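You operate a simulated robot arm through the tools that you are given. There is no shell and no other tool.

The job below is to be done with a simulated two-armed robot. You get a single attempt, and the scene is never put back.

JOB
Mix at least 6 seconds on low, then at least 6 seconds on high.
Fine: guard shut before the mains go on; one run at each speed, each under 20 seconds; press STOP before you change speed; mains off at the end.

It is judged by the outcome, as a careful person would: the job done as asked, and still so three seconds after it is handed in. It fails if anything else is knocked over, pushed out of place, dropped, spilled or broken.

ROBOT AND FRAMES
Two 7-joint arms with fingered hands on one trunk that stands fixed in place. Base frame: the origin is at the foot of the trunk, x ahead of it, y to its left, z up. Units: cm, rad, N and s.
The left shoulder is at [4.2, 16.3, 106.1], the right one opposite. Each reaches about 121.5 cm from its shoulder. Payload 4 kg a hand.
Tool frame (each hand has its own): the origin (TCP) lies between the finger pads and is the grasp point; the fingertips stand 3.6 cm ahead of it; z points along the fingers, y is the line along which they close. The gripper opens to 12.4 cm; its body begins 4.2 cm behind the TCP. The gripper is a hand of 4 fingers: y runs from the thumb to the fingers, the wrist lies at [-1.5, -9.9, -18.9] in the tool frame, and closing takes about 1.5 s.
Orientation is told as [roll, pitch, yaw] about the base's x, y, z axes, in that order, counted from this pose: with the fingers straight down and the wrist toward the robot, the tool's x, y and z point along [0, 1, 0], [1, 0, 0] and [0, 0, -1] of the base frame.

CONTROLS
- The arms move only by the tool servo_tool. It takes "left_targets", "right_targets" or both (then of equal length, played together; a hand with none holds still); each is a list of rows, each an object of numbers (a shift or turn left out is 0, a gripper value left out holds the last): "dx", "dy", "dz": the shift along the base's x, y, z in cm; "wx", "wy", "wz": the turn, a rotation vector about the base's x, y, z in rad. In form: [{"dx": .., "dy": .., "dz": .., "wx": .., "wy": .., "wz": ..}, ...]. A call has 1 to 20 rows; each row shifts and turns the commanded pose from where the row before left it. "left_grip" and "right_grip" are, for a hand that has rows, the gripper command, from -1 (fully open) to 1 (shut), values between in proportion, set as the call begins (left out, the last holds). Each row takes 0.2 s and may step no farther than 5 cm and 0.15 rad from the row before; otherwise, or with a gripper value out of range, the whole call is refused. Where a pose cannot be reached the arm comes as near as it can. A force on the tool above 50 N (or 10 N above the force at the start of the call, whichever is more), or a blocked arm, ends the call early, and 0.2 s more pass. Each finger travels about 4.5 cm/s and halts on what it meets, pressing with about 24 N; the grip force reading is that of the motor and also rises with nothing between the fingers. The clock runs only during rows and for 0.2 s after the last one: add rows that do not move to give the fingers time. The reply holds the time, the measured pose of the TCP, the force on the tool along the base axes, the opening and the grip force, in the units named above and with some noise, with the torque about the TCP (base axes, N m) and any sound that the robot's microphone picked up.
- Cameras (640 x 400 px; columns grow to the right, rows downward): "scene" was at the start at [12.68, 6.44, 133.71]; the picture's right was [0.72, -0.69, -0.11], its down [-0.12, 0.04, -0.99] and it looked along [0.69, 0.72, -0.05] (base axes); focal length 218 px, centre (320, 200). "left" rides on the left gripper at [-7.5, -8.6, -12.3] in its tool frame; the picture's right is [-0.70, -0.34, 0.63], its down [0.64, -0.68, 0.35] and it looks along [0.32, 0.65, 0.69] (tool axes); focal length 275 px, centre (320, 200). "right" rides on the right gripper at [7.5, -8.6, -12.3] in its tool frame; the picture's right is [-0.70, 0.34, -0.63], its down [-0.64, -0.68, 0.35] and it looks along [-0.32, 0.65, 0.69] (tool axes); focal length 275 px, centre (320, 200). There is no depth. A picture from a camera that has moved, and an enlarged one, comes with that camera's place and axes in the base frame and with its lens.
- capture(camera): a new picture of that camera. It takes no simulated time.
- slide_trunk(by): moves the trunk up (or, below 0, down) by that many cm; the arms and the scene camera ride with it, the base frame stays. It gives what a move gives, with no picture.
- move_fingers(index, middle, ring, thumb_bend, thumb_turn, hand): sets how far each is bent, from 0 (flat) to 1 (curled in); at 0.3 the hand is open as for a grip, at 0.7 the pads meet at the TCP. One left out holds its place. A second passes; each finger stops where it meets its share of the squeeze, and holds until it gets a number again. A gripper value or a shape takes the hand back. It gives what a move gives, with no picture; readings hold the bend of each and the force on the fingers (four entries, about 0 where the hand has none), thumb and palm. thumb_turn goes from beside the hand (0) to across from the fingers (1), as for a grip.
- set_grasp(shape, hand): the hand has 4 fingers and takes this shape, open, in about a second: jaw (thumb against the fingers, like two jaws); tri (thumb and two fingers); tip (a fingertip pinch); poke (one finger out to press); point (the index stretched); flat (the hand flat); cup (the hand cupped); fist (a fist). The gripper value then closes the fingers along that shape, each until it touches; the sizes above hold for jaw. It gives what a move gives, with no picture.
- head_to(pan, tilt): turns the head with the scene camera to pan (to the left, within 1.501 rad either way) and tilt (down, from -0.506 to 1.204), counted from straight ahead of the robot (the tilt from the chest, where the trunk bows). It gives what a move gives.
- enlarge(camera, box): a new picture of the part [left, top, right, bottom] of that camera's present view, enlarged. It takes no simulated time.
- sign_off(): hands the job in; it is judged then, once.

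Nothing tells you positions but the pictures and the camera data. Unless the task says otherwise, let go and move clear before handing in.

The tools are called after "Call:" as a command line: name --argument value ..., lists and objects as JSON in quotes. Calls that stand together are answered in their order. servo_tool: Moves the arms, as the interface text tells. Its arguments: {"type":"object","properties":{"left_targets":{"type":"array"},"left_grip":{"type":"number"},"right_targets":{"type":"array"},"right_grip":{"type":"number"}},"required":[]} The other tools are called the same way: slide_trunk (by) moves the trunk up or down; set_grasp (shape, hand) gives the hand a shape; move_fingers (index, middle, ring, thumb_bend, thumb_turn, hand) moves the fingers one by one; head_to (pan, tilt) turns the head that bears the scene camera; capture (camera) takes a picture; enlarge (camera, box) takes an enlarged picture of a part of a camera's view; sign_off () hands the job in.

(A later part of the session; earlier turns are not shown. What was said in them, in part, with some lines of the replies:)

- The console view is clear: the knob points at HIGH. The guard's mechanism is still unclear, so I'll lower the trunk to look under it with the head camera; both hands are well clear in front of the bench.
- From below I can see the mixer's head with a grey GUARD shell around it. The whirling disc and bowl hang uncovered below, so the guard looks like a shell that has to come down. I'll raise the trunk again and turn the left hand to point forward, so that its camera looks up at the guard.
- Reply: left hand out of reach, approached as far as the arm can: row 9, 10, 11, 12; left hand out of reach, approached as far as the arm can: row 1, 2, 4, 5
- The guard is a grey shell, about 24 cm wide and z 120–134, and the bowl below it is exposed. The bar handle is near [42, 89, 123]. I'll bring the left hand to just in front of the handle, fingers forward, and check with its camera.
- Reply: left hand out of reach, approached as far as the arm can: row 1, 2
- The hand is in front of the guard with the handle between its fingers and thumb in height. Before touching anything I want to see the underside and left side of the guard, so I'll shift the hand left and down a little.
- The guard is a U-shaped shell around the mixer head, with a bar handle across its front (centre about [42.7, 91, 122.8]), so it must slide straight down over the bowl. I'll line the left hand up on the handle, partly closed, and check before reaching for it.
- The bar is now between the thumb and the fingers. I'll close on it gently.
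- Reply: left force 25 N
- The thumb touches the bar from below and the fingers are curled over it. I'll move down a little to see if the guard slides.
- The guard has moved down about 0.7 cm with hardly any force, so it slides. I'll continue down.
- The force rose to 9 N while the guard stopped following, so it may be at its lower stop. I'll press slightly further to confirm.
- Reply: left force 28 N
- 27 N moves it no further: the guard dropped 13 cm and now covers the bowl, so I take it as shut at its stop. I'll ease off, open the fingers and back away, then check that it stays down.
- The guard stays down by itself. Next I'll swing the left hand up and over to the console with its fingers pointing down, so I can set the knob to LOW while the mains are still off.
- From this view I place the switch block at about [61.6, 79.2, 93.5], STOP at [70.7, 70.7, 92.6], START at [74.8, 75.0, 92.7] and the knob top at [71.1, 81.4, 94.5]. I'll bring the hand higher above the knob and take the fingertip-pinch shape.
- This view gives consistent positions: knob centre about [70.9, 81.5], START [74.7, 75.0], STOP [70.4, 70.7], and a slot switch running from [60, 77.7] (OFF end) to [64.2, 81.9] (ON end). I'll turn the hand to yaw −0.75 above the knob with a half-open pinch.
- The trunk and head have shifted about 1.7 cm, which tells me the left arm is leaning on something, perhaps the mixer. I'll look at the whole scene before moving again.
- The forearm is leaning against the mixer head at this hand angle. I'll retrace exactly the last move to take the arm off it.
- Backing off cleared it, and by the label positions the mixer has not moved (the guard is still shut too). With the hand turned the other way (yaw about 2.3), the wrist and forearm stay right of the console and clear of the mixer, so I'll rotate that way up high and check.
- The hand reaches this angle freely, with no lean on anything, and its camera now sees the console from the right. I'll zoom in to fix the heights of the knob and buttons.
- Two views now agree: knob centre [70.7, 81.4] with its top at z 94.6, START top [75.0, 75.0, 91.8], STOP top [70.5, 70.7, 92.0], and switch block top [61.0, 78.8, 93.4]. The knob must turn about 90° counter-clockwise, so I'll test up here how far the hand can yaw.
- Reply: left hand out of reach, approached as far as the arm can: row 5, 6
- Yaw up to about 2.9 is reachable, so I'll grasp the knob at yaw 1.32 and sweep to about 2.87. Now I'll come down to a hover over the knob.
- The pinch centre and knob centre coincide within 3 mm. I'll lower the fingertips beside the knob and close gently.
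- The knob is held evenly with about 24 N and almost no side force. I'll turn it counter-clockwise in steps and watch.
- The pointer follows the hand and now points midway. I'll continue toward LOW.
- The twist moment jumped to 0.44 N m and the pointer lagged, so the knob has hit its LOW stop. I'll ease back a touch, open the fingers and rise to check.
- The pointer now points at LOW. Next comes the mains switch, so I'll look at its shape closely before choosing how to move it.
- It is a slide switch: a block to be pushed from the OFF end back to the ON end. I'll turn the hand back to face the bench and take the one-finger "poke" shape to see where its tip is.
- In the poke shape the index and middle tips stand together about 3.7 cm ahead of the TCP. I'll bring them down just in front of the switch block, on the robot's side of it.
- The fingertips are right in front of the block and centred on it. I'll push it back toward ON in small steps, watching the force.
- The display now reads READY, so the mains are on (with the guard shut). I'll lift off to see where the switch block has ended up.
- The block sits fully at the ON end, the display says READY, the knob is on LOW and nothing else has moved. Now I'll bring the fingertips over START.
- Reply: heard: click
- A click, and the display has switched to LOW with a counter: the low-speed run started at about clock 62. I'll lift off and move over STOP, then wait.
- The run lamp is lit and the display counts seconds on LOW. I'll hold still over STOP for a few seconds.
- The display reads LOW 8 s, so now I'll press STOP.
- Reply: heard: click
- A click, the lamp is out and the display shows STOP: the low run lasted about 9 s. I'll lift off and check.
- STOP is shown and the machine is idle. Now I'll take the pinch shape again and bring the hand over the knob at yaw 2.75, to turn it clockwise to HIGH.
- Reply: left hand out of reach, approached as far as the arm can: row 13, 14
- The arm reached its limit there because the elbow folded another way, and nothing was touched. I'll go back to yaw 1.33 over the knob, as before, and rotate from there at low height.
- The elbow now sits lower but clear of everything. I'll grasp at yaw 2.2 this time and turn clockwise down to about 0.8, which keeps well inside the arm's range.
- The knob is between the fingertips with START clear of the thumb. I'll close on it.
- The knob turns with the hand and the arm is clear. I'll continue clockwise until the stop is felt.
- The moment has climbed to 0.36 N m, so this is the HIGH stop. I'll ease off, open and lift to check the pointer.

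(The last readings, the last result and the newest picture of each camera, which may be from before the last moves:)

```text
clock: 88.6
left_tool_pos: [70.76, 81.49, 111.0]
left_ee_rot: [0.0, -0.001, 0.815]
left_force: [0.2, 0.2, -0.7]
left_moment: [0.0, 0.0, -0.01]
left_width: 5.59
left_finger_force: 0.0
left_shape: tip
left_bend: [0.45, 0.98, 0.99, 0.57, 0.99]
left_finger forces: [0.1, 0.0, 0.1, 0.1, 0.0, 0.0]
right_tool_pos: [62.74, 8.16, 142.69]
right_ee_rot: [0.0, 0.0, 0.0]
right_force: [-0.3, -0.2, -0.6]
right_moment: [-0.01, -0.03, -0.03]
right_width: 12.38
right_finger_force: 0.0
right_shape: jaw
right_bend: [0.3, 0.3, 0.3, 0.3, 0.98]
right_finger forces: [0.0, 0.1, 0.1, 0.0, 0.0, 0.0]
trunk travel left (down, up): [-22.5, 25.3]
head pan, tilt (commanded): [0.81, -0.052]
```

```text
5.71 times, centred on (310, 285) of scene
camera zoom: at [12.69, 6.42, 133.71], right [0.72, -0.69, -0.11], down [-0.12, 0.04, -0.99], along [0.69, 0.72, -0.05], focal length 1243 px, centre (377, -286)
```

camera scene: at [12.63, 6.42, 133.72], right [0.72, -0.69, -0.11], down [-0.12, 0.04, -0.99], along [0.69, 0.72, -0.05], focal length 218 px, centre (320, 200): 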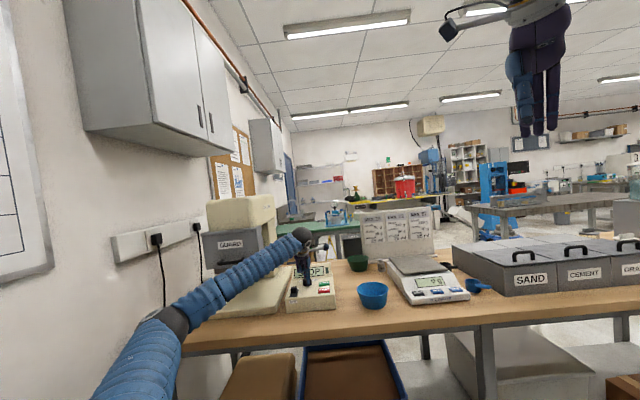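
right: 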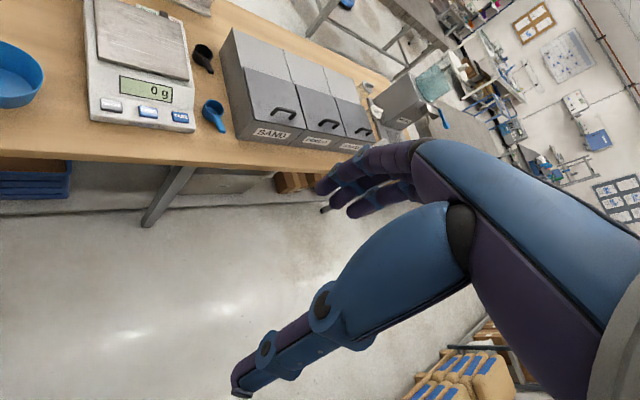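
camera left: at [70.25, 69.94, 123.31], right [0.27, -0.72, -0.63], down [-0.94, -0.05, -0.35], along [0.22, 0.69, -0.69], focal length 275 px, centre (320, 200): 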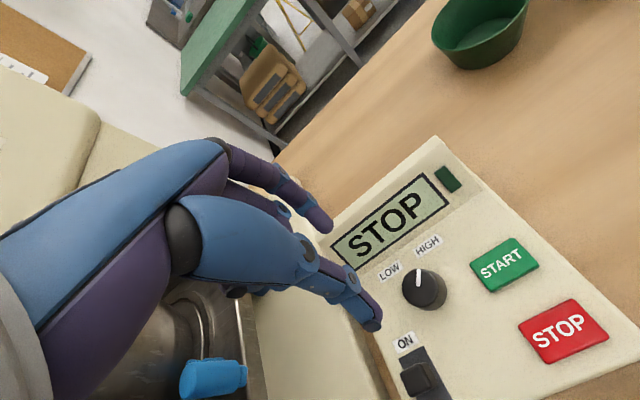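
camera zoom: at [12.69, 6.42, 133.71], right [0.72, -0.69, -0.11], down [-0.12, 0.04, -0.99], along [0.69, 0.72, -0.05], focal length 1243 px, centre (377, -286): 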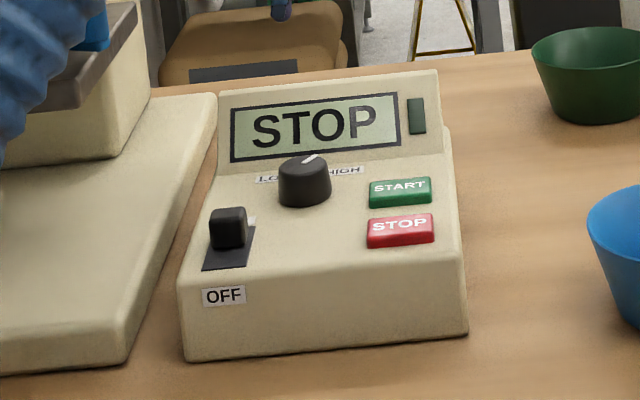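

The pointer is back at HIGH and the display still shows STOP. I'll take the poke shape again and go over START.

Call:
set_grasp --hand "left" --shape "poke"

Call:
servo_tool --left_targets '[{"dx": 1.1, "dy": -1.6, "dz": -1}, {"dx": 1.1, "dy": -1.6, "dz": -2}, {"dx": 1.1, "dy": -1.6, "dz": -2.5}, {"dx": 1.2, "dy": -1.7, "dz": -2.5}, {"dz": -1.5}]'

Call:
capture --camera "left"

Call:
enlarge --camera "scene" --box '[270, 240, 360, 320]'

```text
clock: 89.5
left_tool_pos: [70.62, 81.41, 111.03]
left_ee_rot: [0.0, 0.0, 0.812]
left_force: [-0.5, 0.1, -0.1]
left_moment: [0.0, 0.01, 0.02]
left_width: 0.0
left_finger_force: 0.0
left_shape: poke
left_bend: [0.7, 0.7, 0.99, 0.0, 1.0]
left_finger forces: [0.0, 0.0, 0.1, 0.1, 0.0, 0.0]
right_tool_pos: [62.73, 8.08, 142.63]
right_ee_rot: [0.002, 0.001, 0.0]
right_force: [0.4, -0.1, -1.4]
right_moment: [0.02, 0.01, -0.05]
right_width: 12.35
right_finger_force: 0.1
right_shape: jaw
right_bend: [0.3, 0.3, 0.3, 0.3, 0.98]
right_finger forces: [0.1, 0.0, 0.0, 0.1, 0.0, 0.0]
trunk travel left (down, up): [-22.5, 25.3]
head pan, tilt (commanded): [0.81, -0.052]
```

```text
clock: 90.7
left_tool_pos: [75.16, 75.15, 101.68]
left_ee_rot: [0.0, 0.001, 0.814]
left_force: [0.6, 0.8, 0.3]
left_moment: [0.01, 0.02, 0.02]
left_width: 0.0
left_finger_force: 0.1
left_shape: poke
left_bend: [0.7, 0.7, 0.99, 0.0, 1.0]
left_finger forces: [0.0, 0.0, 0.0, 0.0, 0.0, 0.1]
right_tool_pos: [62.65, 8.1, 142.65]
right_ee_rot: [0.0, -0.002, 0.0]
right_force: [0.7, 0.2, 0.4]
right_moment: [0.03, 0.0, 0.02]
right_width: 12.37
right_finger_force: 0.1
right_shape: jaw
right_bend: [0.3, 0.3, 0.3, 0.3, 0.98]
right_finger forces: [0.0, 0.0, 0.0, 0.1, 0.0, 0.0]
trunk travel left (down, up): [-22.5, 25.3]
head pan, tilt (commanded): [0.81, -0.052]
```

```text
taken
camera left: at [74.78, 63.67, 113.9], right [0.27, -0.72, -0.63], down [-0.94, -0.05, -0.35], along [0.22, 0.69, -0.69], focal length 275 px, centre (320, 200)
```

left: 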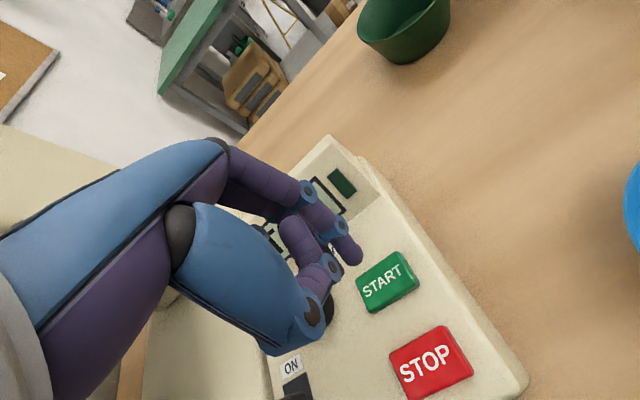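

```text
5.00 times, centred on (315, 280) of scene
camera zoom: at [12.67, 6.47, 133.72], right [0.72, -0.69, -0.11], down [-0.12, 0.04, -0.99], along [0.69, 0.72, -0.05], focal length 1088 px, centre (345, -200)
```

zoom: 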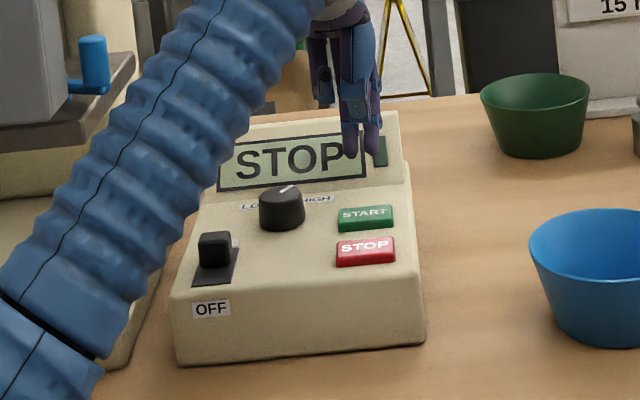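

Call:
servo_tool --left_targets '[{"dz": -1.7}, {"dz": -1.7}, {"dz": -1.8}]'

Call:
enlarge --camera "left" --box '[220, 90, 440, 310]'

Call:
enlarge --camera "scene" --box '[270, 240, 360, 320]'

```text
clock: 91.5
left_tool_pos: [75.23, 74.9, 96.58]
left_ee_rot: [-0.001, 0.0, 0.813]
left_force: [0.3, 0.3, 1.0]
left_moment: [-0.03, 0.02, -0.01]
left_width: 0.0
left_finger_force: 0.1
left_shape: poke
left_bend: [0.7, 0.7, 0.99, 0.0, 1.0]
left_finger forces: [1.3, 0.0, 0.1, 0.1, 0.1, 0.0]
right_tool_pos: [62.77, 8.07, 142.62]
right_ee_rot: [0.001, -0.001, 0.0]
right_force: [0.7, -1.0, 0.5]
right_moment: [0.01, 0.02, 0.02]
right_width: 12.36
right_finger_force: 0.1
right_shape: jaw
right_bend: [0.3, 0.3, 0.3, 0.3, 0.98]
right_finger forces: [0.1, 0.1, 0.1, 0.0, 0.0, 0.0]
trunk travel left (down, up): [-22.5, 25.3]
head pan, tilt (commanded): [0.81, -0.052]
heard: click
```

```text
1.82 times, centred on (330, 200) of left
camera zoom: at [74.79, 63.51, 108.69], right [0.27, -0.72, -0.63], down [-0.94, -0.05, -0.35], along [0.22, 0.69, -0.69], focal length 500 px, centre (302, 200)
```

zoom: 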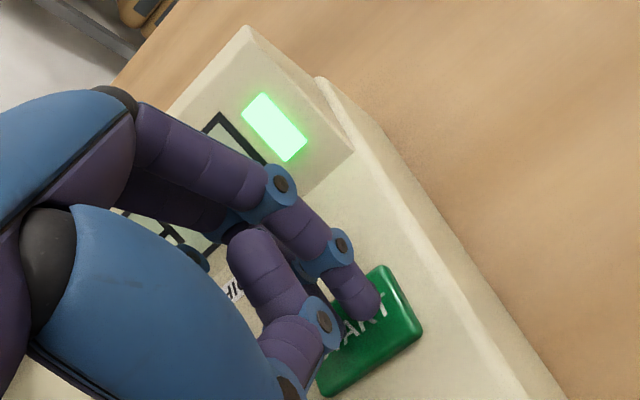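

```text
5.00 times, centred on (315, 280) of scene
camera zoom: at [12.7, 6.46, 133.71], right [0.72, -0.69, -0.11], down [-0.12, 0.04, -0.99], along [0.69, 0.72, -0.05], focal length 1088 px, centre (345, -200)
```

zoom: 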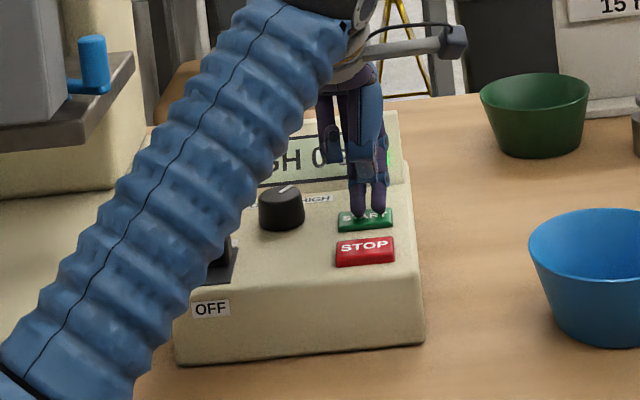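

The run lamp is lit and the display shows HIGH 0 s: the high-speed run began at about clock 91.4. I'll lift and go over STOP again.

Call:
servo_tool --left_targets '[{"dz": 1.3}, {"dz": 1.3}, {"dx": -1.5, "dy": -1.48}, {"dx": -1.5, "dy": -1.48}, {"dx": -1.5, "dy": -1.48}, {}]'

Call:
capture --camera "left"

Call:
enlarge --camera "scene" --box '[270, 240, 360, 320]'

```text
clock: 92.9
left_tool_pos: [70.56, 70.4, 98.92]
left_ee_rot: [-0.001, -0.001, 0.813]
left_force: [-0.5, -0.7, -0.1]
left_moment: [-0.01, 0.01, 0.03]
left_width: 0.0
left_finger_force: 0.0
left_shape: poke
left_bend: [0.7, 0.7, 0.99, 0.0, 1.0]
left_finger forces: [0.0, 0.0, 0.0, 0.0, 0.0, 0.1]
right_tool_pos: [62.67, 8.01, 142.67]
right_ee_rot: [0.001, 0.001, -0.001]
right_force: [-0.2, 0.3, -0.1]
right_moment: [-0.01, 0.01, -0.02]
right_width: 12.38
right_finger_force: 0.0
right_shape: jaw
right_bend: [0.3, 0.3, 0.3, 0.3, 0.98]
right_finger forces: [0.0, 0.0, 0.1, 0.1, 0.1, 0.0]
trunk travel left (down, up): [-22.5, 25.3]
head pan, tilt (commanded): [0.81, -0.052]
```

```text
taken
camera left: at [70.15, 58.94, 111.14], right [0.27, -0.72, -0.63], down [-0.94, -0.05, -0.35], along [0.22, 0.69, -0.69], focal length 275 px, centre (320, 200)
```

left: 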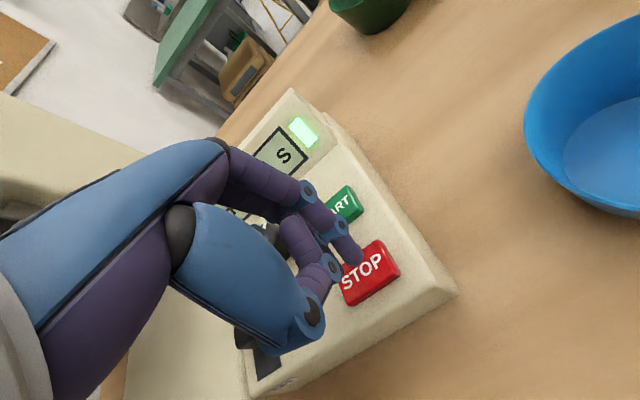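

```text
5.00 times, centred on (315, 280) of scene
camera zoom: at [12.71, 6.44, 133.71], right [0.72, -0.69, -0.11], down [-0.12, 0.04, -0.99], along [0.69, 0.72, -0.05], focal length 1088 px, centre (345, -200)
```

zoom: 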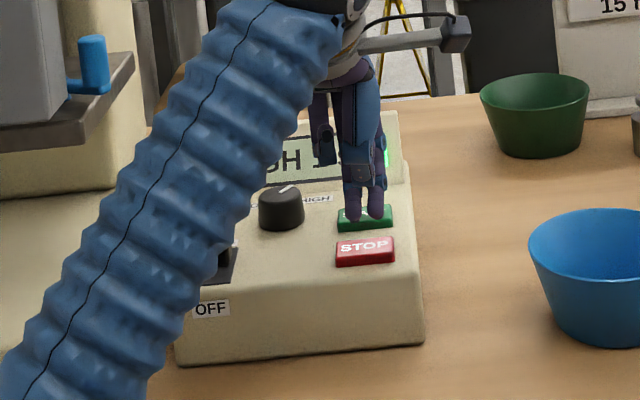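

The fingers are in position over STOP while HIGH is running. I'll hold still for about 7 seconds.

Call:
servo_tool --left_targets '[{}, {}, {}, {}, {}, {}, {}, {}, {}, {}, {}, {}, {}, {}, {}, {}, {}, {}, {}, {}]'

Call:
servo_tool --left_targets '[{}, {}, {}, {}, {}, {}, {}, {}, {}, {}, {}, {}]'

Call:
enlarge --camera "scene" --box '[270, 240, 360, 320]'

```text
clock: 97.1
left_tool_pos: [70.5, 70.41, 98.87]
left_ee_rot: [0.0, 0.0, 0.814]
left_force: [-0.5, -0.5, 0.4]
left_moment: [0.0, -0.02, 0.03]
left_width: 0.0
left_finger_force: 0.0
left_shape: poke
left_bend: [0.7, 0.7, 0.99, 0.0, 1.0]
left_finger forces: [0.0, 0.0, 0.0, 0.0, 0.0, 0.0]
right_tool_pos: [62.7, 8.19, 142.71]
right_ee_rot: [-0.001, 0.0, 0.0]
right_force: [-0.5, 0.3, -0.5]
right_moment: [0.0, -0.01, -0.01]
right_width: 12.38
right_finger_force: 0.0
right_shape: jaw
right_bend: [0.3, 0.3, 0.3, 0.3, 0.98]
right_finger forces: [0.1, 0.0, 0.0, 0.0, 0.0, 0.1]
trunk travel left (down, up): [-22.5, 25.3]
head pan, tilt (commanded): [0.81, -0.052]
```

```text
clock: 99.7
left_tool_pos: [70.49, 70.37, 98.94]
left_ee_rot: [0.0, 0.001, 0.812]
left_force: [0.3, -0.7, 0.0]
left_moment: [0.01, -0.02, 0.02]
left_width: 0.02
left_finger_force: 0.1
left_shape: poke
left_bend: [0.7, 0.7, 0.99, 0.0, 1.0]
left_finger forces: [0.0, 0.0, 0.0, 0.0, 0.0, 0.0]
right_tool_pos: [62.8, 8.05, 142.6]
right_ee_rot: [-0.001, -0.001, 0.0]
right_force: [-0.4, -0.1, -0.2]
right_moment: [0.03, 0.01, 0.0]
right_width: 12.35
right_finger_force: 0.0
right_shape: jaw
right_bend: [0.3, 0.3, 0.3, 0.3, 0.98]
right_finger forces: [0.0, 0.0, 0.1, 0.0, 0.0, 0.0]
trunk travel left (down, up): [-22.5, 25.3]
head pan, tilt (commanded): [0.81, -0.052]
```

```text
5.00 times, centred on (315, 280) of scene
camera zoom: at [12.69, 6.44, 133.71], right [0.72, -0.69, -0.11], down [-0.12, 0.04, -0.99], along [0.69, 0.72, -0.05], focal length 1088 px, centre (345, -200)
```

zoom: 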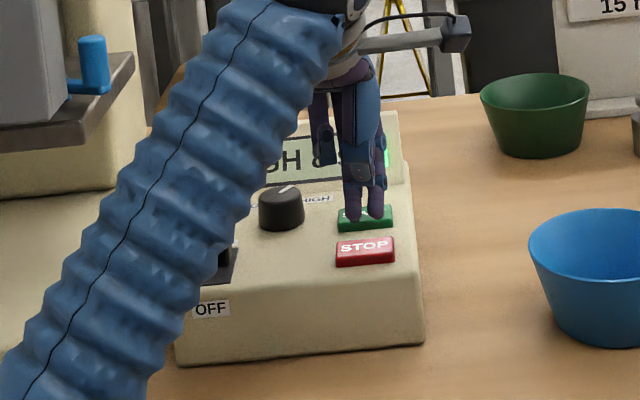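

HIGH has run for over 8 s, so I'll press STOP now.

Call:
servo_tool --left_targets '[{"dz": -1.2}, {"dz": -1.0}, {"dz": -0.5}]'

Call:
enlarge --camera "left" --box '[220, 90, 440, 310]'

```text
clock: 100.5
left_tool_pos: [70.59, 70.48, 96.48]
left_ee_rot: [-0.001, 0.002, 0.812]
left_force: [0.6, 0.1, 1.9]
left_moment: [-0.04, -0.06, 0.03]
left_width: 0.01
left_finger_force: 0.1
left_shape: poke
left_bend: [0.7, 0.7, 0.99, 0.0, 1.0]
left_finger forces: [1.7, 0.0, 0.1, 0.1, 0.1, 0.1]
right_tool_pos: [62.75, 8.08, 142.66]
right_ee_rot: [-0.001, 0.0, 0.0]
right_force: [0.0, -1.3, 0.8]
right_moment: [0.02, 0.03, -0.01]
right_width: 12.36
right_finger_force: 0.1
right_shape: jaw
right_bend: [0.3, 0.3, 0.3, 0.3, 0.98]
right_finger forces: [0.1, 0.0, 0.0, 0.0, 0.0, 0.0]
trunk travel left (down, up): [-22.5, 25.3]
head pan, tilt (commanded): [0.81, -0.052]
heard: click
```

```text
1.82 times, centred on (330, 200) of left
camera zoom: at [70.2, 58.98, 108.59], right [0.27, -0.72, -0.63], down [-0.94, -0.05, -0.35], along [0.22, 0.69, -0.69], focal length 500 px, centre (302, 200)
```

zoom: 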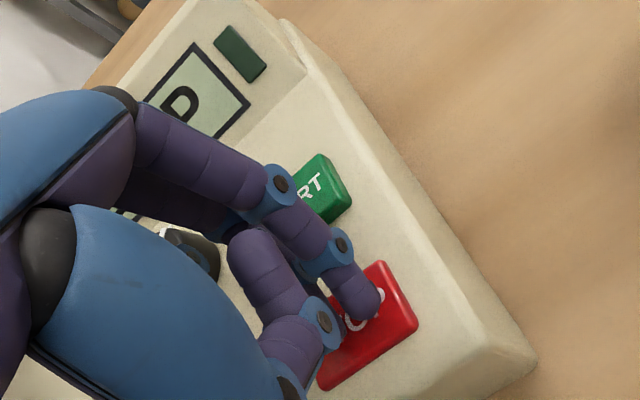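

A click, the lamp is off and STOP is shown: the high run lasted about 9 s. I'll lift off and look at the switch to plan turning the mains off.

Call:
servo_tool --left_targets '[{"dz": 1.5}, {"dz": 2.5}, {"dx": -0.5, "dz": 3.5}, {"dx": -0.5, "dy": 1.5, "dz": 3}, {"dx": -0.5, "dy": 2, "dz": 2}]'

Call:
capture --camera "left"

Call:
enlarge --camera "left" --box '[280, 190, 460, 400]'

Call:
enlarge --camera "scene" --box '[280, 250, 340, 310]'

```text
clock: 101.7
left_tool_pos: [69.27, 74.01, 108.99]
left_ee_rot: [0.0, 0.0, 0.815]
left_force: [0.1, 0.2, -0.3]
left_moment: [0.01, 0.02, -0.01]
left_width: 0.0
left_finger_force: 0.2
left_shape: poke
left_bend: [0.7, 0.7, 0.99, 0.0, 1.0]
left_finger forces: [0.0, 0.1, 0.0, 0.0, 0.0, 0.1]
right_tool_pos: [62.76, 8.07, 142.67]
right_ee_rot: [-0.001, 0.0, -0.001]
right_force: [0.0, -0.7, 0.2]
right_moment: [-0.01, 0.01, -0.01]
right_width: 12.4
right_finger_force: 0.1
right_shape: jaw
right_bend: [0.3, 0.3, 0.3, 0.3, 0.98]
right_finger forces: [0.0, 0.1, 0.1, 0.1, 0.0, 0.0]
trunk travel left (down, up): [-22.5, 25.3]
head pan, tilt (commanded): [0.81, -0.052]
```

```text
taken
camera left: at [68.85, 62.53, 121.19], right [0.27, -0.72, -0.63], down [-0.94, -0.05, -0.35], along [0.22, 0.69, -0.69], focal length 275 px, centre (320, 200)
```

left: 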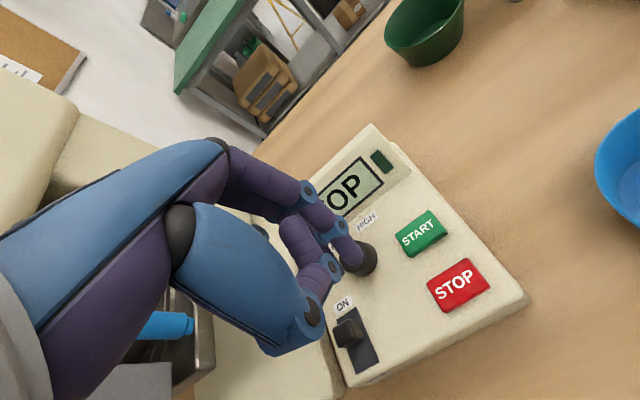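

```text
1.90 times, centred on (370, 295) of left
camera zoom: at [68.85, 62.53, 121.19], right [0.27, -0.72, -0.63], down [-0.94, -0.05, -0.35], along [0.22, 0.69, -0.69], focal length 524 px, centre (225, 19)
```

zoom: 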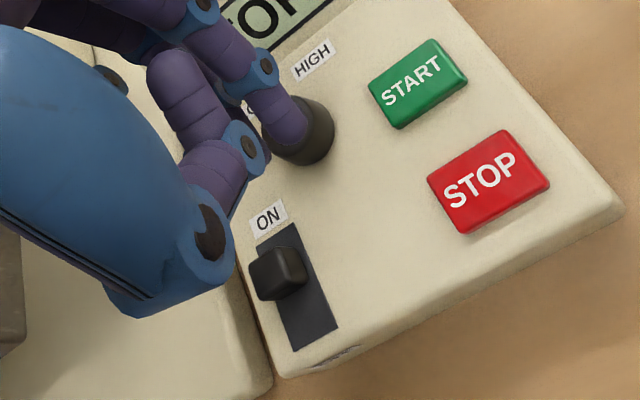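

```text
6.67 times, centred on (310, 280) of scene
camera zoom: at [12.67, 6.43, 133.72], right [0.72, -0.69, -0.11], down [-0.12, 0.04, -0.99], along [0.69, 0.72, -0.05], focal length 1450 px, centre (387, -333)
```

zoom: 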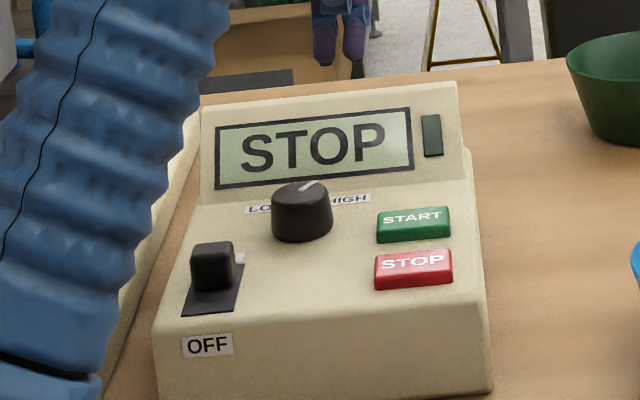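

Display STOP, knob on HIGH, switch block at the ON end (about [63.0, 80.8]). I'll bring the fingertips down just behind the block to pull it toward OFF.

Call:
servo_tool --left_targets '[{"dx": -1.0, "dy": 2.16, "dz": -1.0}, {"dx": -1.0, "dy": 2.16, "dz": -1.5}, {"dx": -1.0, "dy": 2.16, "dz": -1.5}, {"dx": -1.0, "dy": 2.16, "dz": -1.5}, {}]'

Call:
capture --camera "left"

Call:
enlarge --camera "left" --box '[280, 190, 460, 370]'

Call:
enlarge --camera "scene" --box '[270, 240, 340, 310]'

```text
clock: 102.9
left_tool_pos: [65.35, 82.63, 103.46]
left_ee_rot: [0.001, 0.0, 0.813]
left_force: [-0.7, 1.0, 0.0]
left_moment: [-0.01, 0.03, -0.03]
left_width: 0.0
left_finger_force: 0.2
left_shape: poke
left_bend: [0.7, 0.7, 0.99, 0.0, 1.0]
left_finger forces: [0.0, 0.0, 0.0, 0.1, 0.0, 0.0]
right_tool_pos: [62.69, 7.99, 142.68]
right_ee_rot: [-0.002, 0.0, -0.002]
right_force: [-0.1, -0.3, 0.3]
right_moment: [0.0, -0.01, -0.01]
right_width: 12.36
right_finger_force: 0.1
right_shape: jaw
right_bend: [0.3, 0.3, 0.3, 0.3, 0.98]
right_finger forces: [0.1, 0.0, 0.1, 0.0, 0.0, 0.0]
trunk travel left (down, up): [-22.5, 25.3]
head pan, tilt (commanded): [0.81, -0.052]
```

```text
taken
camera left: at [64.92, 71.2, 115.66], right [0.27, -0.72, -0.63], down [-0.94, -0.05, -0.35], along [0.22, 0.69, -0.69], focal length 275 px, centre (320, 200)
```

left: 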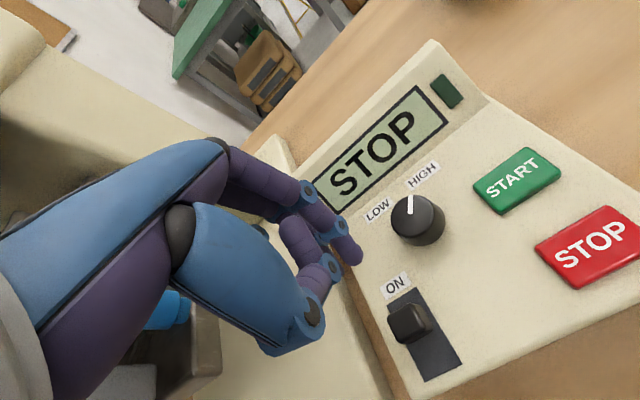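

```text
2.22 times, centred on (370, 280) of left
camera zoom: at [64.92, 71.2, 115.66], right [0.27, -0.72, -0.63], down [-0.94, -0.05, -0.35], along [0.22, 0.69, -0.69], focal length 612 px, centre (209, 22)
```

zoom: 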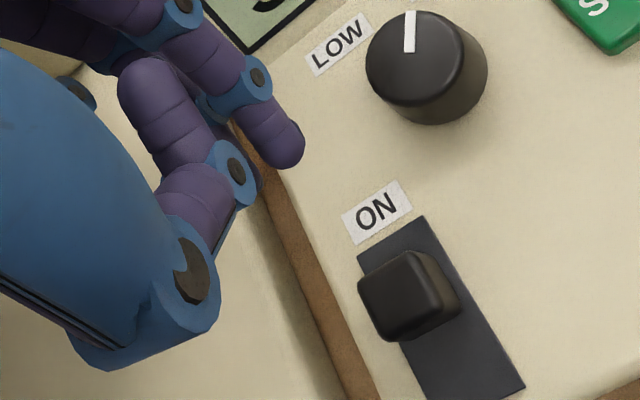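

```text
5.71 times, centred on (305, 275) of scene
camera zoom: at [12.7, 6.4, 133.71], right [0.72, -0.69, -0.11], down [-0.12, 0.04, -0.99], along [0.69, 0.72, -0.05], focal length 1243 px, centre (406, -229)
```

zoom: 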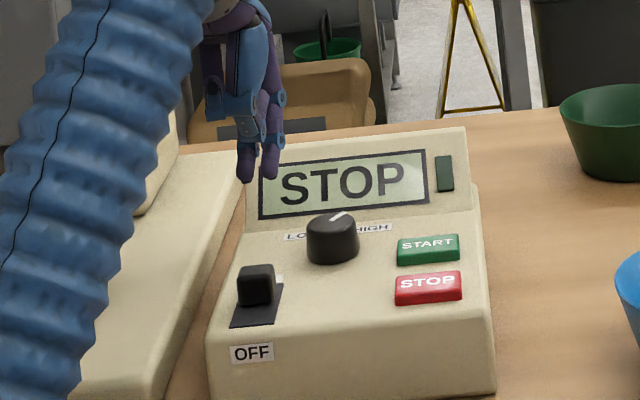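

The fingertips will land just behind the block, on the ON label. I'll go straight down.

Call:
servo_tool --left_targets '[{"dz": -2}, {"dz": -2}, {"dz": -1.5}, {"dz": -1.2}]'

Call:
enlarge --camera "left" --box '[280, 190, 460, 370]'

Call:
enlarge --camera "scene" --box '[270, 240, 340, 310]'

```text
clock: 103.9
left_tool_pos: [65.24, 82.6, 96.63]
left_ee_rot: [-0.002, 0.001, 0.815]
left_force: [-0.2, -0.7, 0.0]
left_moment: [0.03, 0.01, 0.01]
left_width: 0.0
left_finger_force: 0.1
left_shape: poke
left_bend: [0.7, 0.7, 0.99, 0.0, 1.0]
left_finger forces: [0.0, 0.0, 0.0, 0.0, 0.1, 0.0]
right_tool_pos: [62.74, 8.16, 142.61]
right_ee_rot: [-0.002, 0.0, 0.001]
right_force: [-0.1, 1.0, -0.5]
right_moment: [-0.01, -0.03, -0.02]
right_width: 12.36
right_finger_force: 0.0
right_shape: jaw
right_bend: [0.3, 0.3, 0.3, 0.3, 0.98]
right_finger forces: [0.0, 0.1, 0.0, 0.0, 0.0, 0.1]
trunk travel left (down, up): [-22.5, 25.3]
head pan, tilt (commanded): [0.81, -0.052]
```

```text
2.22 times, centred on (370, 280) of left
camera zoom: at [64.85, 71.21, 108.88], right [0.27, -0.72, -0.63], down [-0.94, -0.05, -0.35], along [0.22, 0.69, -0.69], focal length 612 px, centre (209, 22)
```

zoom: 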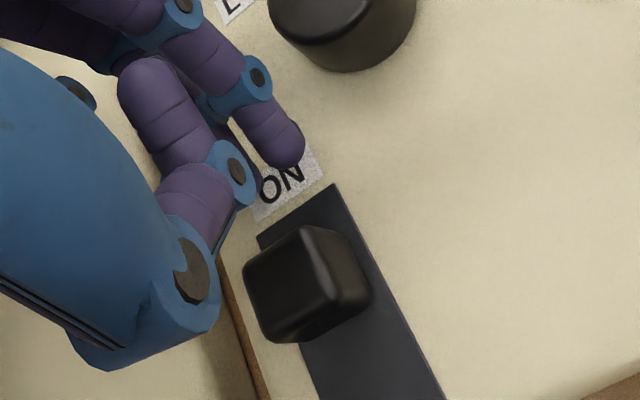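

```text
5.71 times, centred on (305, 275) of scene
camera zoom: at [12.69, 6.45, 133.71], right [0.72, -0.69, -0.11], down [-0.12, 0.04, -0.99], along [0.69, 0.72, -0.05], focal length 1243 px, centre (406, -229)
```

zoom: 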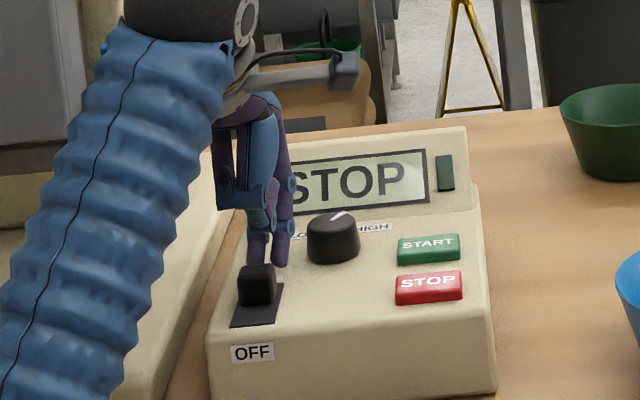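

Call:
servo_tool --left_targets '[{"dx": -0.35, "dy": 0.35}, {"dx": -0.3, "dy": -0.3}, {"dx": -0.3, "dy": -0.3}, {"dx": -0.3, "dy": -0.3}, {"dx": -0.25, "dy": -0.25}, {"dx": -0.25, "dy": -0.25}]'

Call:
enlarge --camera "left" --box '[280, 190, 460, 370]'

Call:
enlarge --camera "scene" --box '[270, 240, 340, 310]'

```text
clock: 105.3
left_tool_pos: [63.42, 81.47, 96.69]
left_ee_rot: [0.0, -0.001, 0.813]
left_force: [1.2, 1.3, 0.9]
left_moment: [0.07, -0.02, 0.0]
left_width: 0.01
left_finger_force: 0.0
left_shape: poke
left_bend: [0.7, 0.7, 0.99, 0.0, 1.0]
left_finger forces: [0.5, 1.2, 0.1, 0.0, 0.0, 0.0]
right_tool_pos: [62.61, 8.04, 142.69]
right_ee_rot: [0.0, 0.0, -0.001]
right_force: [0.8, 0.2, -0.1]
right_moment: [-0.02, -0.02, -0.03]
right_width: 12.38
right_finger_force: 0.1
right_shape: jaw
right_bend: [0.3, 0.3, 0.3, 0.3, 0.98]
right_finger forces: [0.0, 0.1, 0.1, 0.1, 0.0, 0.1]
trunk travel left (down, up): [-22.5, 25.3]
head pan, tilt (commanded): [0.81, -0.052]
```

```text
2.22 times, centred on (370, 280) of left
camera zoom: at [62.93, 70.09, 108.88], right [0.27, -0.72, -0.63], down [-0.94, -0.05, -0.35], along [0.22, 0.69, -0.69], focal length 612 px, centre (209, 22)
```

zoom: 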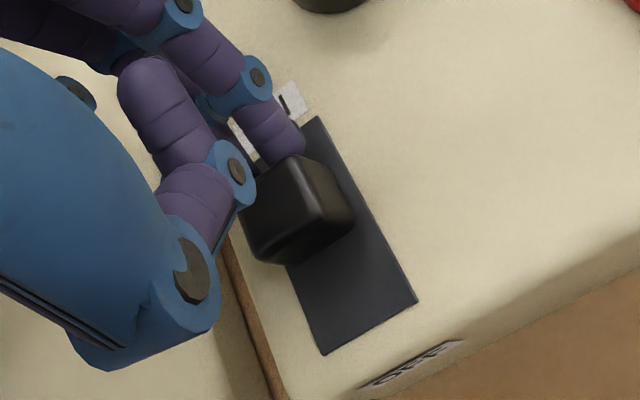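

```text
5.71 times, centred on (305, 275) of scene
camera zoom: at [12.7, 6.44, 133.71], right [0.72, -0.69, -0.11], down [-0.12, 0.04, -0.99], along [0.69, 0.72, -0.05], focal length 1243 px, centre (406, -229)
```

zoom: 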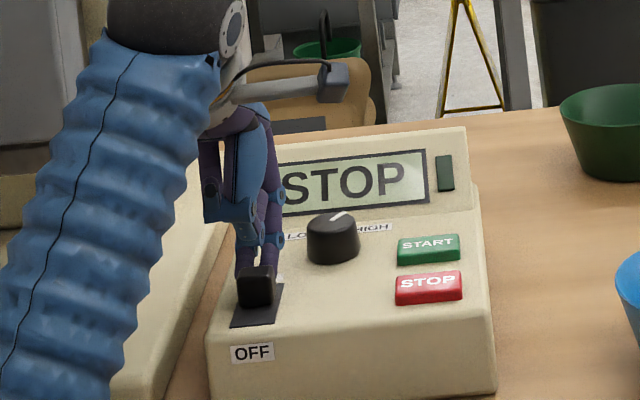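

Contact is made and the force is small. I'll keep pulling the block toward OFF.

Call:
servo_tool --left_targets '[{"dx": -0.25, "dy": -0.25}, {"dx": -0.25, "dy": -0.25}, {"dx": -0.25, "dy": -0.25}, {"dx": -0.25, "dy": -0.25}]'

Call:
enlarge --camera "left" --box '[280, 190, 460, 370]'

Call:
enlarge --camera "scene" --box '[270, 240, 340, 310]'

```text
clock: 106.3
left_tool_pos: [62.41, 80.48, 96.69]
left_ee_rot: [0.0, 0.001, 0.812]
left_force: [-0.7, -0.2, 0.8]
left_moment: [-0.01, -0.01, 0.03]
left_width: 0.01
left_finger_force: 0.1
left_shape: poke
left_bend: [0.7, 0.7, 0.99, 0.0, 1.0]
left_finger forces: [0.0, 0.0, 0.0, 0.1, 0.0, 0.0]
right_tool_pos: [62.75, 7.96, 142.66]
right_ee_rot: [0.001, 0.0, 0.0]
right_force: [-0.5, 0.6, 0.6]
right_moment: [-0.01, 0.01, -0.02]
right_width: 12.36
right_finger_force: 0.2
right_shape: jaw
right_bend: [0.3, 0.3, 0.3, 0.3, 0.98]
right_finger forces: [0.0, 0.0, 0.0, 0.0, 0.0, 0.1]
trunk travel left (down, up): [-22.5, 25.3]
head pan, tilt (commanded): [0.81, -0.052]
```

```text
2.22 times, centred on (370, 280) of left
camera zoom: at [61.9, 69.1, 108.91], right [0.27, -0.72, -0.63], down [-0.94, -0.05, -0.35], along [0.22, 0.69, -0.69], focal length 612 px, centre (209, 22)
```

zoom: 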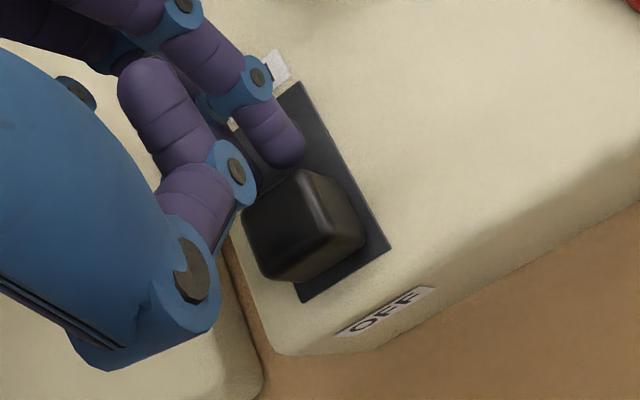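

```text
5.71 times, centred on (305, 275) of scene
camera zoom: at [12.68, 6.43, 133.71], right [0.72, -0.69, -0.11], down [-0.12, 0.04, -0.99], along [0.69, 0.72, -0.05], focal length 1243 px, centre (406, -229)
```

zoom: 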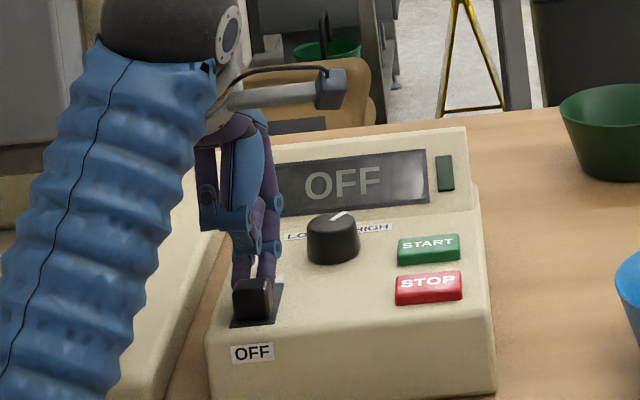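

The display reads OFF: the block has snapped to the OFF end. I'll lift straight up, then draw the arm back clear of everything.

Call:
servo_tool --left_targets '[{"dx": 0.2, "dy": 0.2, "dz": 0.5}, {"dz": 2}, {"dz": 3}, {"dz": 3}, {"dz": 3}, {"dz": 3}]'

Call:
capture --camera "scene"

Call:
enlarge --camera "scene" --box '[180, 180, 360, 330]'

```text
clock: 107.7
left_tool_pos: [62.66, 80.64, 111.26]
left_ee_rot: [-0.002, 0.0, 0.814]
left_force: [0.5, -0.4, -0.3]
left_moment: [-0.04, -0.02, -0.01]
left_width: 0.01
left_finger_force: 0.0
left_shape: poke
left_bend: [0.7, 0.7, 0.99, 0.0, 1.0]
left_finger forces: [0.0, 0.0, 0.0, 0.1, 0.0, 0.0]
right_tool_pos: [62.61, 8.1, 142.71]
right_ee_rot: [0.001, 0.0, 0.0]
right_force: [-0.6, -0.8, 0.1]
right_moment: [0.01, -0.02, 0.0]
right_width: 12.35
right_finger_force: 0.0
right_shape: jaw
right_bend: [0.3, 0.3, 0.3, 0.3, 0.98]
right_finger forces: [0.0, 0.0, 0.0, 0.0, 0.0, 0.0]
trunk travel left (down, up): [-22.5, 25.3]
head pan, tilt (commanded): [0.81, -0.052]
```

```text
taken
camera scene: at [12.6, 6.4, 133.74], right [0.72, -0.69, -0.11], down [-0.12, 0.04, -0.99], along [0.69, 0.72, -0.05], focal length 218 px, centre (320, 200)
```

scene: 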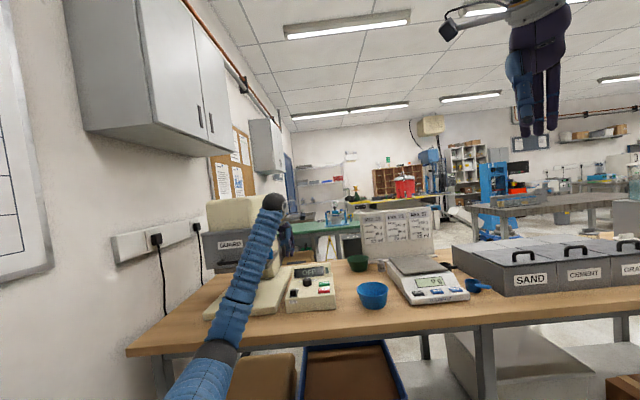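

```text
2.67 times, centred on (270, 255) of scene
camera zoom: at [12.6, 6.4, 133.74], right [0.72, -0.69, -0.11], down [-0.12, 0.04, -0.99], along [0.69, 0.72, -0.05], focal length 580 px, centre (453, 53)
```

zoom: 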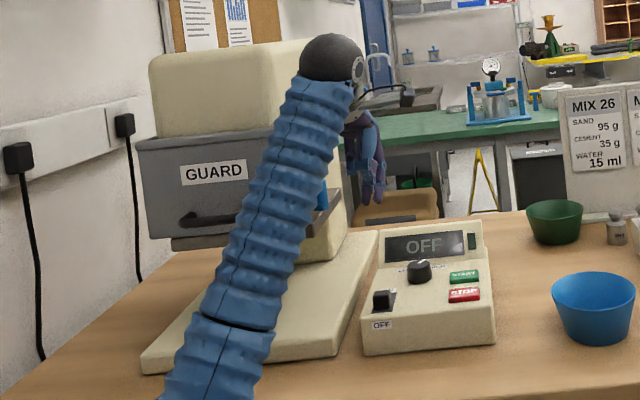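

Call:
servo_tool --left_targets '[{"dx": -1.2, "dy": -1.6, "dz": 2.2}, {"dx": -1.2, "dy": -1.6, "dz": 2.2}, {"dx": -1.2, "dy": -1.6, "dz": 2.2}, {"dx": -1.2, "dy": -1.6, "dz": 2.2}, {"dx": -1.2, "dy": -1.6, "dz": 2.2}, {"dx": -1.2, "dy": -1.6, "dz": 2.2}, {"dx": -1.2, "dy": -1.6, "dz": 2.2}]'

Call:
capture --camera "scene"

Call:
enlarge --camera "scene" --box '[180, 180, 360, 330]'

Call:
capture --camera "left"

```text
clock: 109.5
left_tool_pos: [54.84, 69.51, 124.09]
left_ee_rot: [0.037, 0.035, 0.814]
left_force: [-0.1, -0.6, 0.5]
left_moment: [0.03, -0.06, 0.01]
left_width: 0.03
left_finger_force: 0.0
left_shape: poke
left_bend: [0.7, 0.7, 0.99, 0.0, 1.0]
left_finger forces: [0.0, 0.0, 0.1, 0.1, 0.0, 0.0]
right_tool_pos: [62.29, 7.93, 142.92]
right_ee_rot: [0.003, -0.004, -0.001]
right_force: [-0.7, 0.2, 0.6]
right_moment: [0.02, -0.04, 0.0]
right_width: 12.39
right_finger_force: 0.0
right_shape: jaw
right_bend: [0.3, 0.3, 0.3, 0.3, 0.98]
right_finger forces: [0.0, 0.0, 0.0, 0.0, 0.1, 0.0]
trunk travel left (down, up): [-22.5, 25.3]
head pan, tilt (commanded): [0.81, -0.052]
stopped in row 7 (left hand): the arm was blocked; the commanded pose is now the measured one
```

```text
taken
camera scene: at [12.27, 6.3, 133.81], right [0.72, -0.69, -0.11], down [-0.11, 0.04, -0.99], along [0.69, 0.72, -0.05], focal length 218 px, centre (320, 200)
```

scene: 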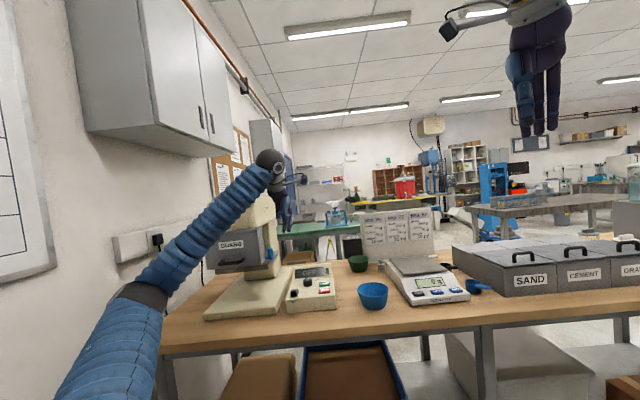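

```text
2.67 times, centred on (270, 255) of scene
camera zoom: at [12.27, 6.3, 133.81], right [0.72, -0.69, -0.11], down [-0.11, 0.04, -0.99], along [0.69, 0.72, -0.05], focal length 580 px, centre (453, 53)
```

zoom: 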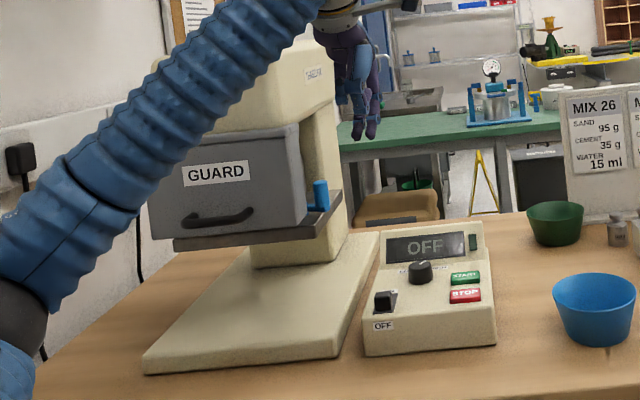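

```text
taken
camera left: at [55.05, 58.08, 136.21], right [0.24, -0.72, -0.65], down [-0.95, -0.05, -0.3], along [0.18, 0.69, -0.7], focal length 275 px, centre (320, 200)
```

left: 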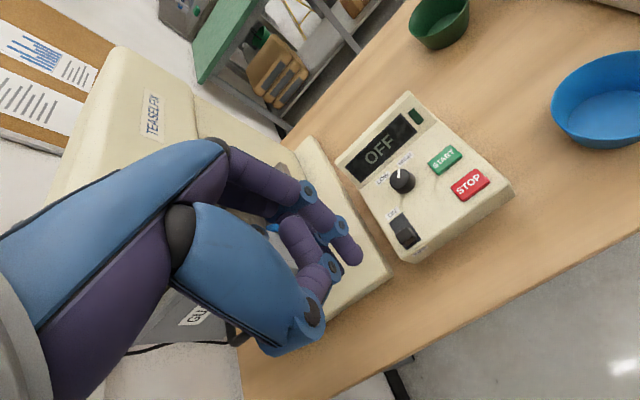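

The arm reported "blocked" near the end of the retreat, with no force on the hand and nothing on the bench displaced. I'll hold still a moment and look at the arm and elbow.

Call:
servo_tool --left_targets '[{}, {}]'

Call:
head_to --pan 1.2 --tilt 0.35

Call:
capture --camera "scene"

```text
clock: 110.1
left_tool_pos: [55.28, 69.67, 123.65]
left_ee_rot: [0.037, 0.037, 0.815]
left_force: [0.7, 0.4, 0.0]
left_moment: [-0.03, 0.01, -0.04]
left_width: 0.02
left_finger_force: 0.0
left_shape: poke
left_bend: [0.7, 0.7, 0.99, 0.0, 1.0]
left_finger forces: [0.1, 0.1, 0.0, 0.1, 0.1, 0.0]
right_tool_pos: [62.94, 8.15, 142.54]
right_ee_rot: [0.0, 0.002, 0.0]
right_force: [1.2, -0.4, -0.6]
right_moment: [-0.01, 0.01, 0.0]
right_width: 12.35
right_finger_force: 0.1
right_shape: jaw
right_bend: [0.3, 0.3, 0.3, 0.3, 0.98]
right_finger forces: [0.0, 0.0, 0.0, 0.0, 0.0, 0.0]
trunk travel left (down, up): [-22.5, 25.3]
head pan, tilt (commanded): [0.81, -0.052]
```

```text
clock: 111.0
left_tool_pos: [55.13, 69.71, 123.67]
left_ee_rot: [0.035, 0.038, 0.814]
left_force: [-0.4, 0.8, -0.2]
left_moment: [-0.03, -0.01, -0.02]
left_width: 0.0
left_finger_force: 0.1
left_shape: poke
left_bend: [0.7, 0.7, 0.99, 0.0, 1.0]
left_finger forces: [0.0, 0.1, 0.1, 0.0, 0.0, 0.0]
right_tool_pos: [62.76, 8.12, 142.56]
right_ee_rot: [0.0, 0.001, 0.0]
right_force: [0.7, -0.1, 0.5]
right_moment: [0.01, -0.02, -0.04]
right_width: 12.39
right_finger_force: 0.0
right_shape: jaw
right_bend: [0.3, 0.3, 0.3, 0.3, 0.98]
right_finger forces: [0.0, 0.0, 0.1, 0.1, 0.1, 0.0]
trunk travel left (down, up): [-22.5, 25.3]
head pan, tilt (commanded): [1.201, 0.351]
```

```text
taken
camera scene: at [9.41, 8.7, 130.47], right [0.92, -0.36, -0.14], down [-0.27, -0.32, -0.91], along [0.28, 0.88, -0.39], focal length 218 px, centre (320, 200)
```

scene: 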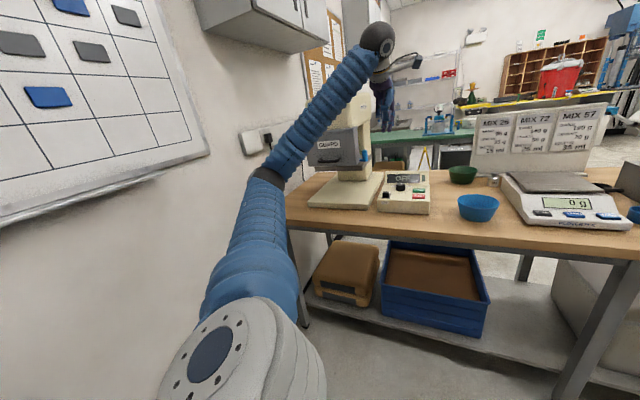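

The trunk has settled back to normal and nothing touches the arm: the elbow is well away from the wall and bench, so it was only the elbow swinging round. I'll turn the head back and check the final state.

Call:
head_to --pan 0.81 --tilt -0.052

Call:
servo_tool --left_targets '[{"dx": -0.8, "dy": -1.0}, {"dx": -0.8, "dy": -1.0}, {"dx": -0.8, "dy": -1.0}, {}, {}]'

Call:
capture --camera "scene"

Call:
enlarge --camera "scene" --box '[180, 180, 360, 330]'

Call:
enlarge --camera "scene" --box '[270, 250, 350, 320]'

Call:
enlarge --camera "left" --box '[320, 70, 540, 290]'

```text
clock: 111.9
left_tool_pos: [55.17, 69.66, 123.76]
left_ee_rot: [0.037, 0.035, 0.816]
left_force: [-0.4, 0.3, -0.5]
left_moment: [-0.01, 0.0, -0.01]
left_width: 0.01
left_finger_force: 0.1
left_shape: poke
left_bend: [0.7, 0.7, 0.99, 0.0, 1.0]
left_finger forces: [0.2, 0.1, 0.1, 0.0, 0.1, 0.0]
right_tool_pos: [62.74, 8.21, 142.51]
right_ee_rot: [0.001, 0.001, 0.001]
right_force: [0.1, -0.4, 0.1]
right_moment: [0.0, 0.0, -0.01]
right_width: 12.38
right_finger_force: 0.0
right_shape: jaw
right_bend: [0.3, 0.3, 0.3, 0.3, 0.98]
right_finger forces: [0.0, 0.0, 0.0, 0.0, 0.1, 0.1]
trunk travel left (down, up): [-22.5, 25.3]
head pan, tilt (commanded): [0.81, -0.052]
```

```text
clock: 113.1
left_tool_pos: [52.78, 66.55, 123.89]
left_ee_rot: [0.036, 0.038, 0.816]
left_force: [-0.3, -0.3, -0.1]
left_moment: [0.02, -0.03, -0.01]
left_width: 0.0
left_finger_force: 0.1
left_shape: poke
left_bend: [0.7, 0.7, 0.99, 0.0, 1.0]
left_finger forces: [0.0, 0.0, 0.1, 0.0, 0.0, 0.0]
right_tool_pos: [62.78, 8.13, 142.62]
right_ee_rot: [0.0, 0.003, -0.001]
right_force: [0.4, -0.2, 0.6]
right_moment: [-0.02, 0.0, -0.01]
right_width: 12.35
right_finger_force: 0.0
right_shape: jaw
right_bend: [0.3, 0.3, 0.3, 0.3, 0.98]
right_finger forces: [0.0, 0.0, 0.0, 0.1, 0.0, 0.0]
trunk travel left (down, up): [-22.5, 25.3]
head pan, tilt (commanded): [0.81, -0.052]
```

```text
taken
camera scene: at [12.67, 6.43, 133.71], right [0.72, -0.69, -0.11], down [-0.12, 0.04, -0.99], along [0.69, 0.72, -0.05], focal length 218 px, centre (320, 200)
```

scene: 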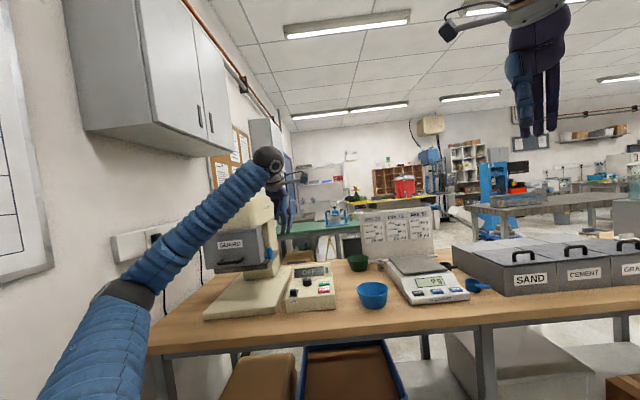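

```text
2.67 times, centred on (270, 255) of scene
camera zoom: at [12.67, 6.43, 133.71], right [0.72, -0.69, -0.11], down [-0.12, 0.04, -0.99], along [0.69, 0.72, -0.05], focal length 580 px, centre (453, 53)
```

zoom: 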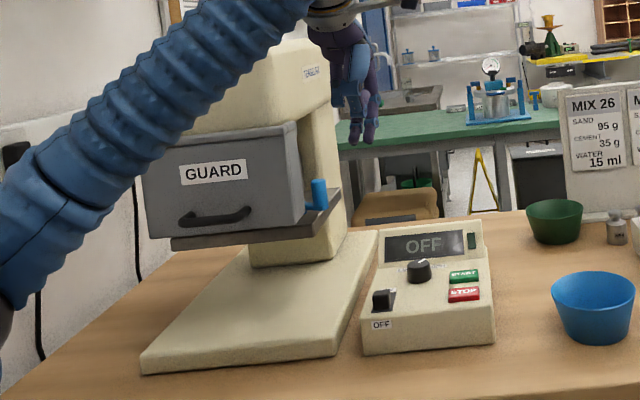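

```text
5.71 times, centred on (310, 285) of scene
camera zoom: at [12.67, 6.43, 133.71], right [0.72, -0.69, -0.11], down [-0.12, 0.04, -0.99], along [0.69, 0.72, -0.05], focal length 1243 px, centre (377, -286)
```

zoom: 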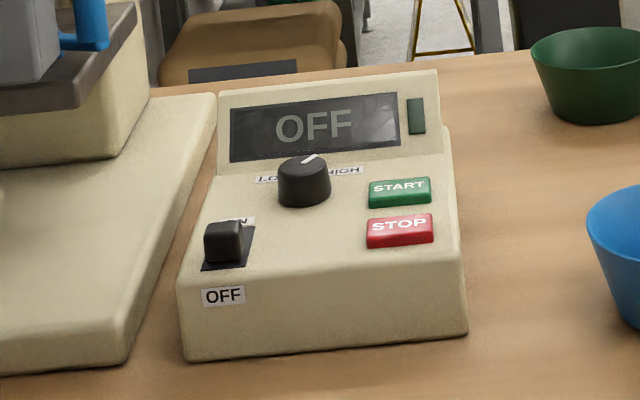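

```text
1.82 times, centred on (430, 180) of left
camera zoom: at [53.03, 55.22, 136.09], right [0.24, -0.72, -0.65], down [-0.95, -0.05, -0.3], along [0.18, 0.69, -0.7], focal length 500 px, centre (120, 236)
```

zoom: 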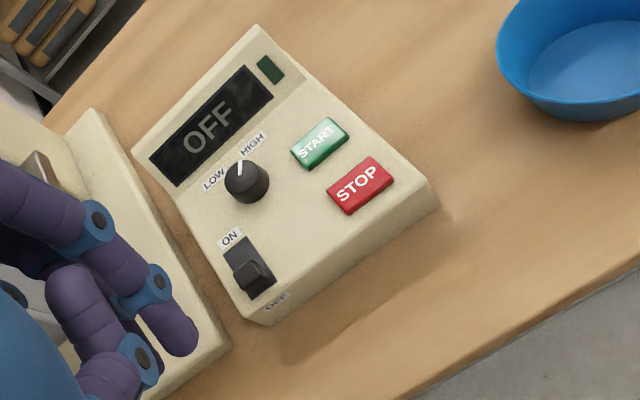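

Everything is as wanted: the switch is at OFF with a dark display, the guard is still shut, and the console, mixer and cups are where they started. LOW and HIGH each ran once for about 9 s with STOP between them, and both hands are clear, so I'll hand in.

Call:
sign_off

```text
The job is handed in.
```

I ran the mixer for about 9 seconds on LOW and then about 9 seconds on HIGH, and handed the job in. I haven't seen the verdict.

- **Guard:** I slid it down to its stop before switching the mains on. It stayed shut throughout.
- **Low run:** One START and one STOP, with the knob on LOW. The display read 8 s just before I pressed STOP.
- **Speed change:** I turned the knob to HIGH only after pressing STOP.
- **High run:** One START and one STOP, again about 9 seconds.
- **End state:** The mains switch is at OFF and the display reads OFF. Both hands are clear of the bench.

**Contact with the mixer:** While I was lining up on the knob, before the mains went on, the left forearm leaned against the mixer head. I backed it off at once. In the pictures afterwards, the mixer and guard had not moved.

**Arm blocked:** As I drew the arm back at the end, it reported "blocked" once, with no force on the hand. The final pictures show the mixer, console and cups where they started.
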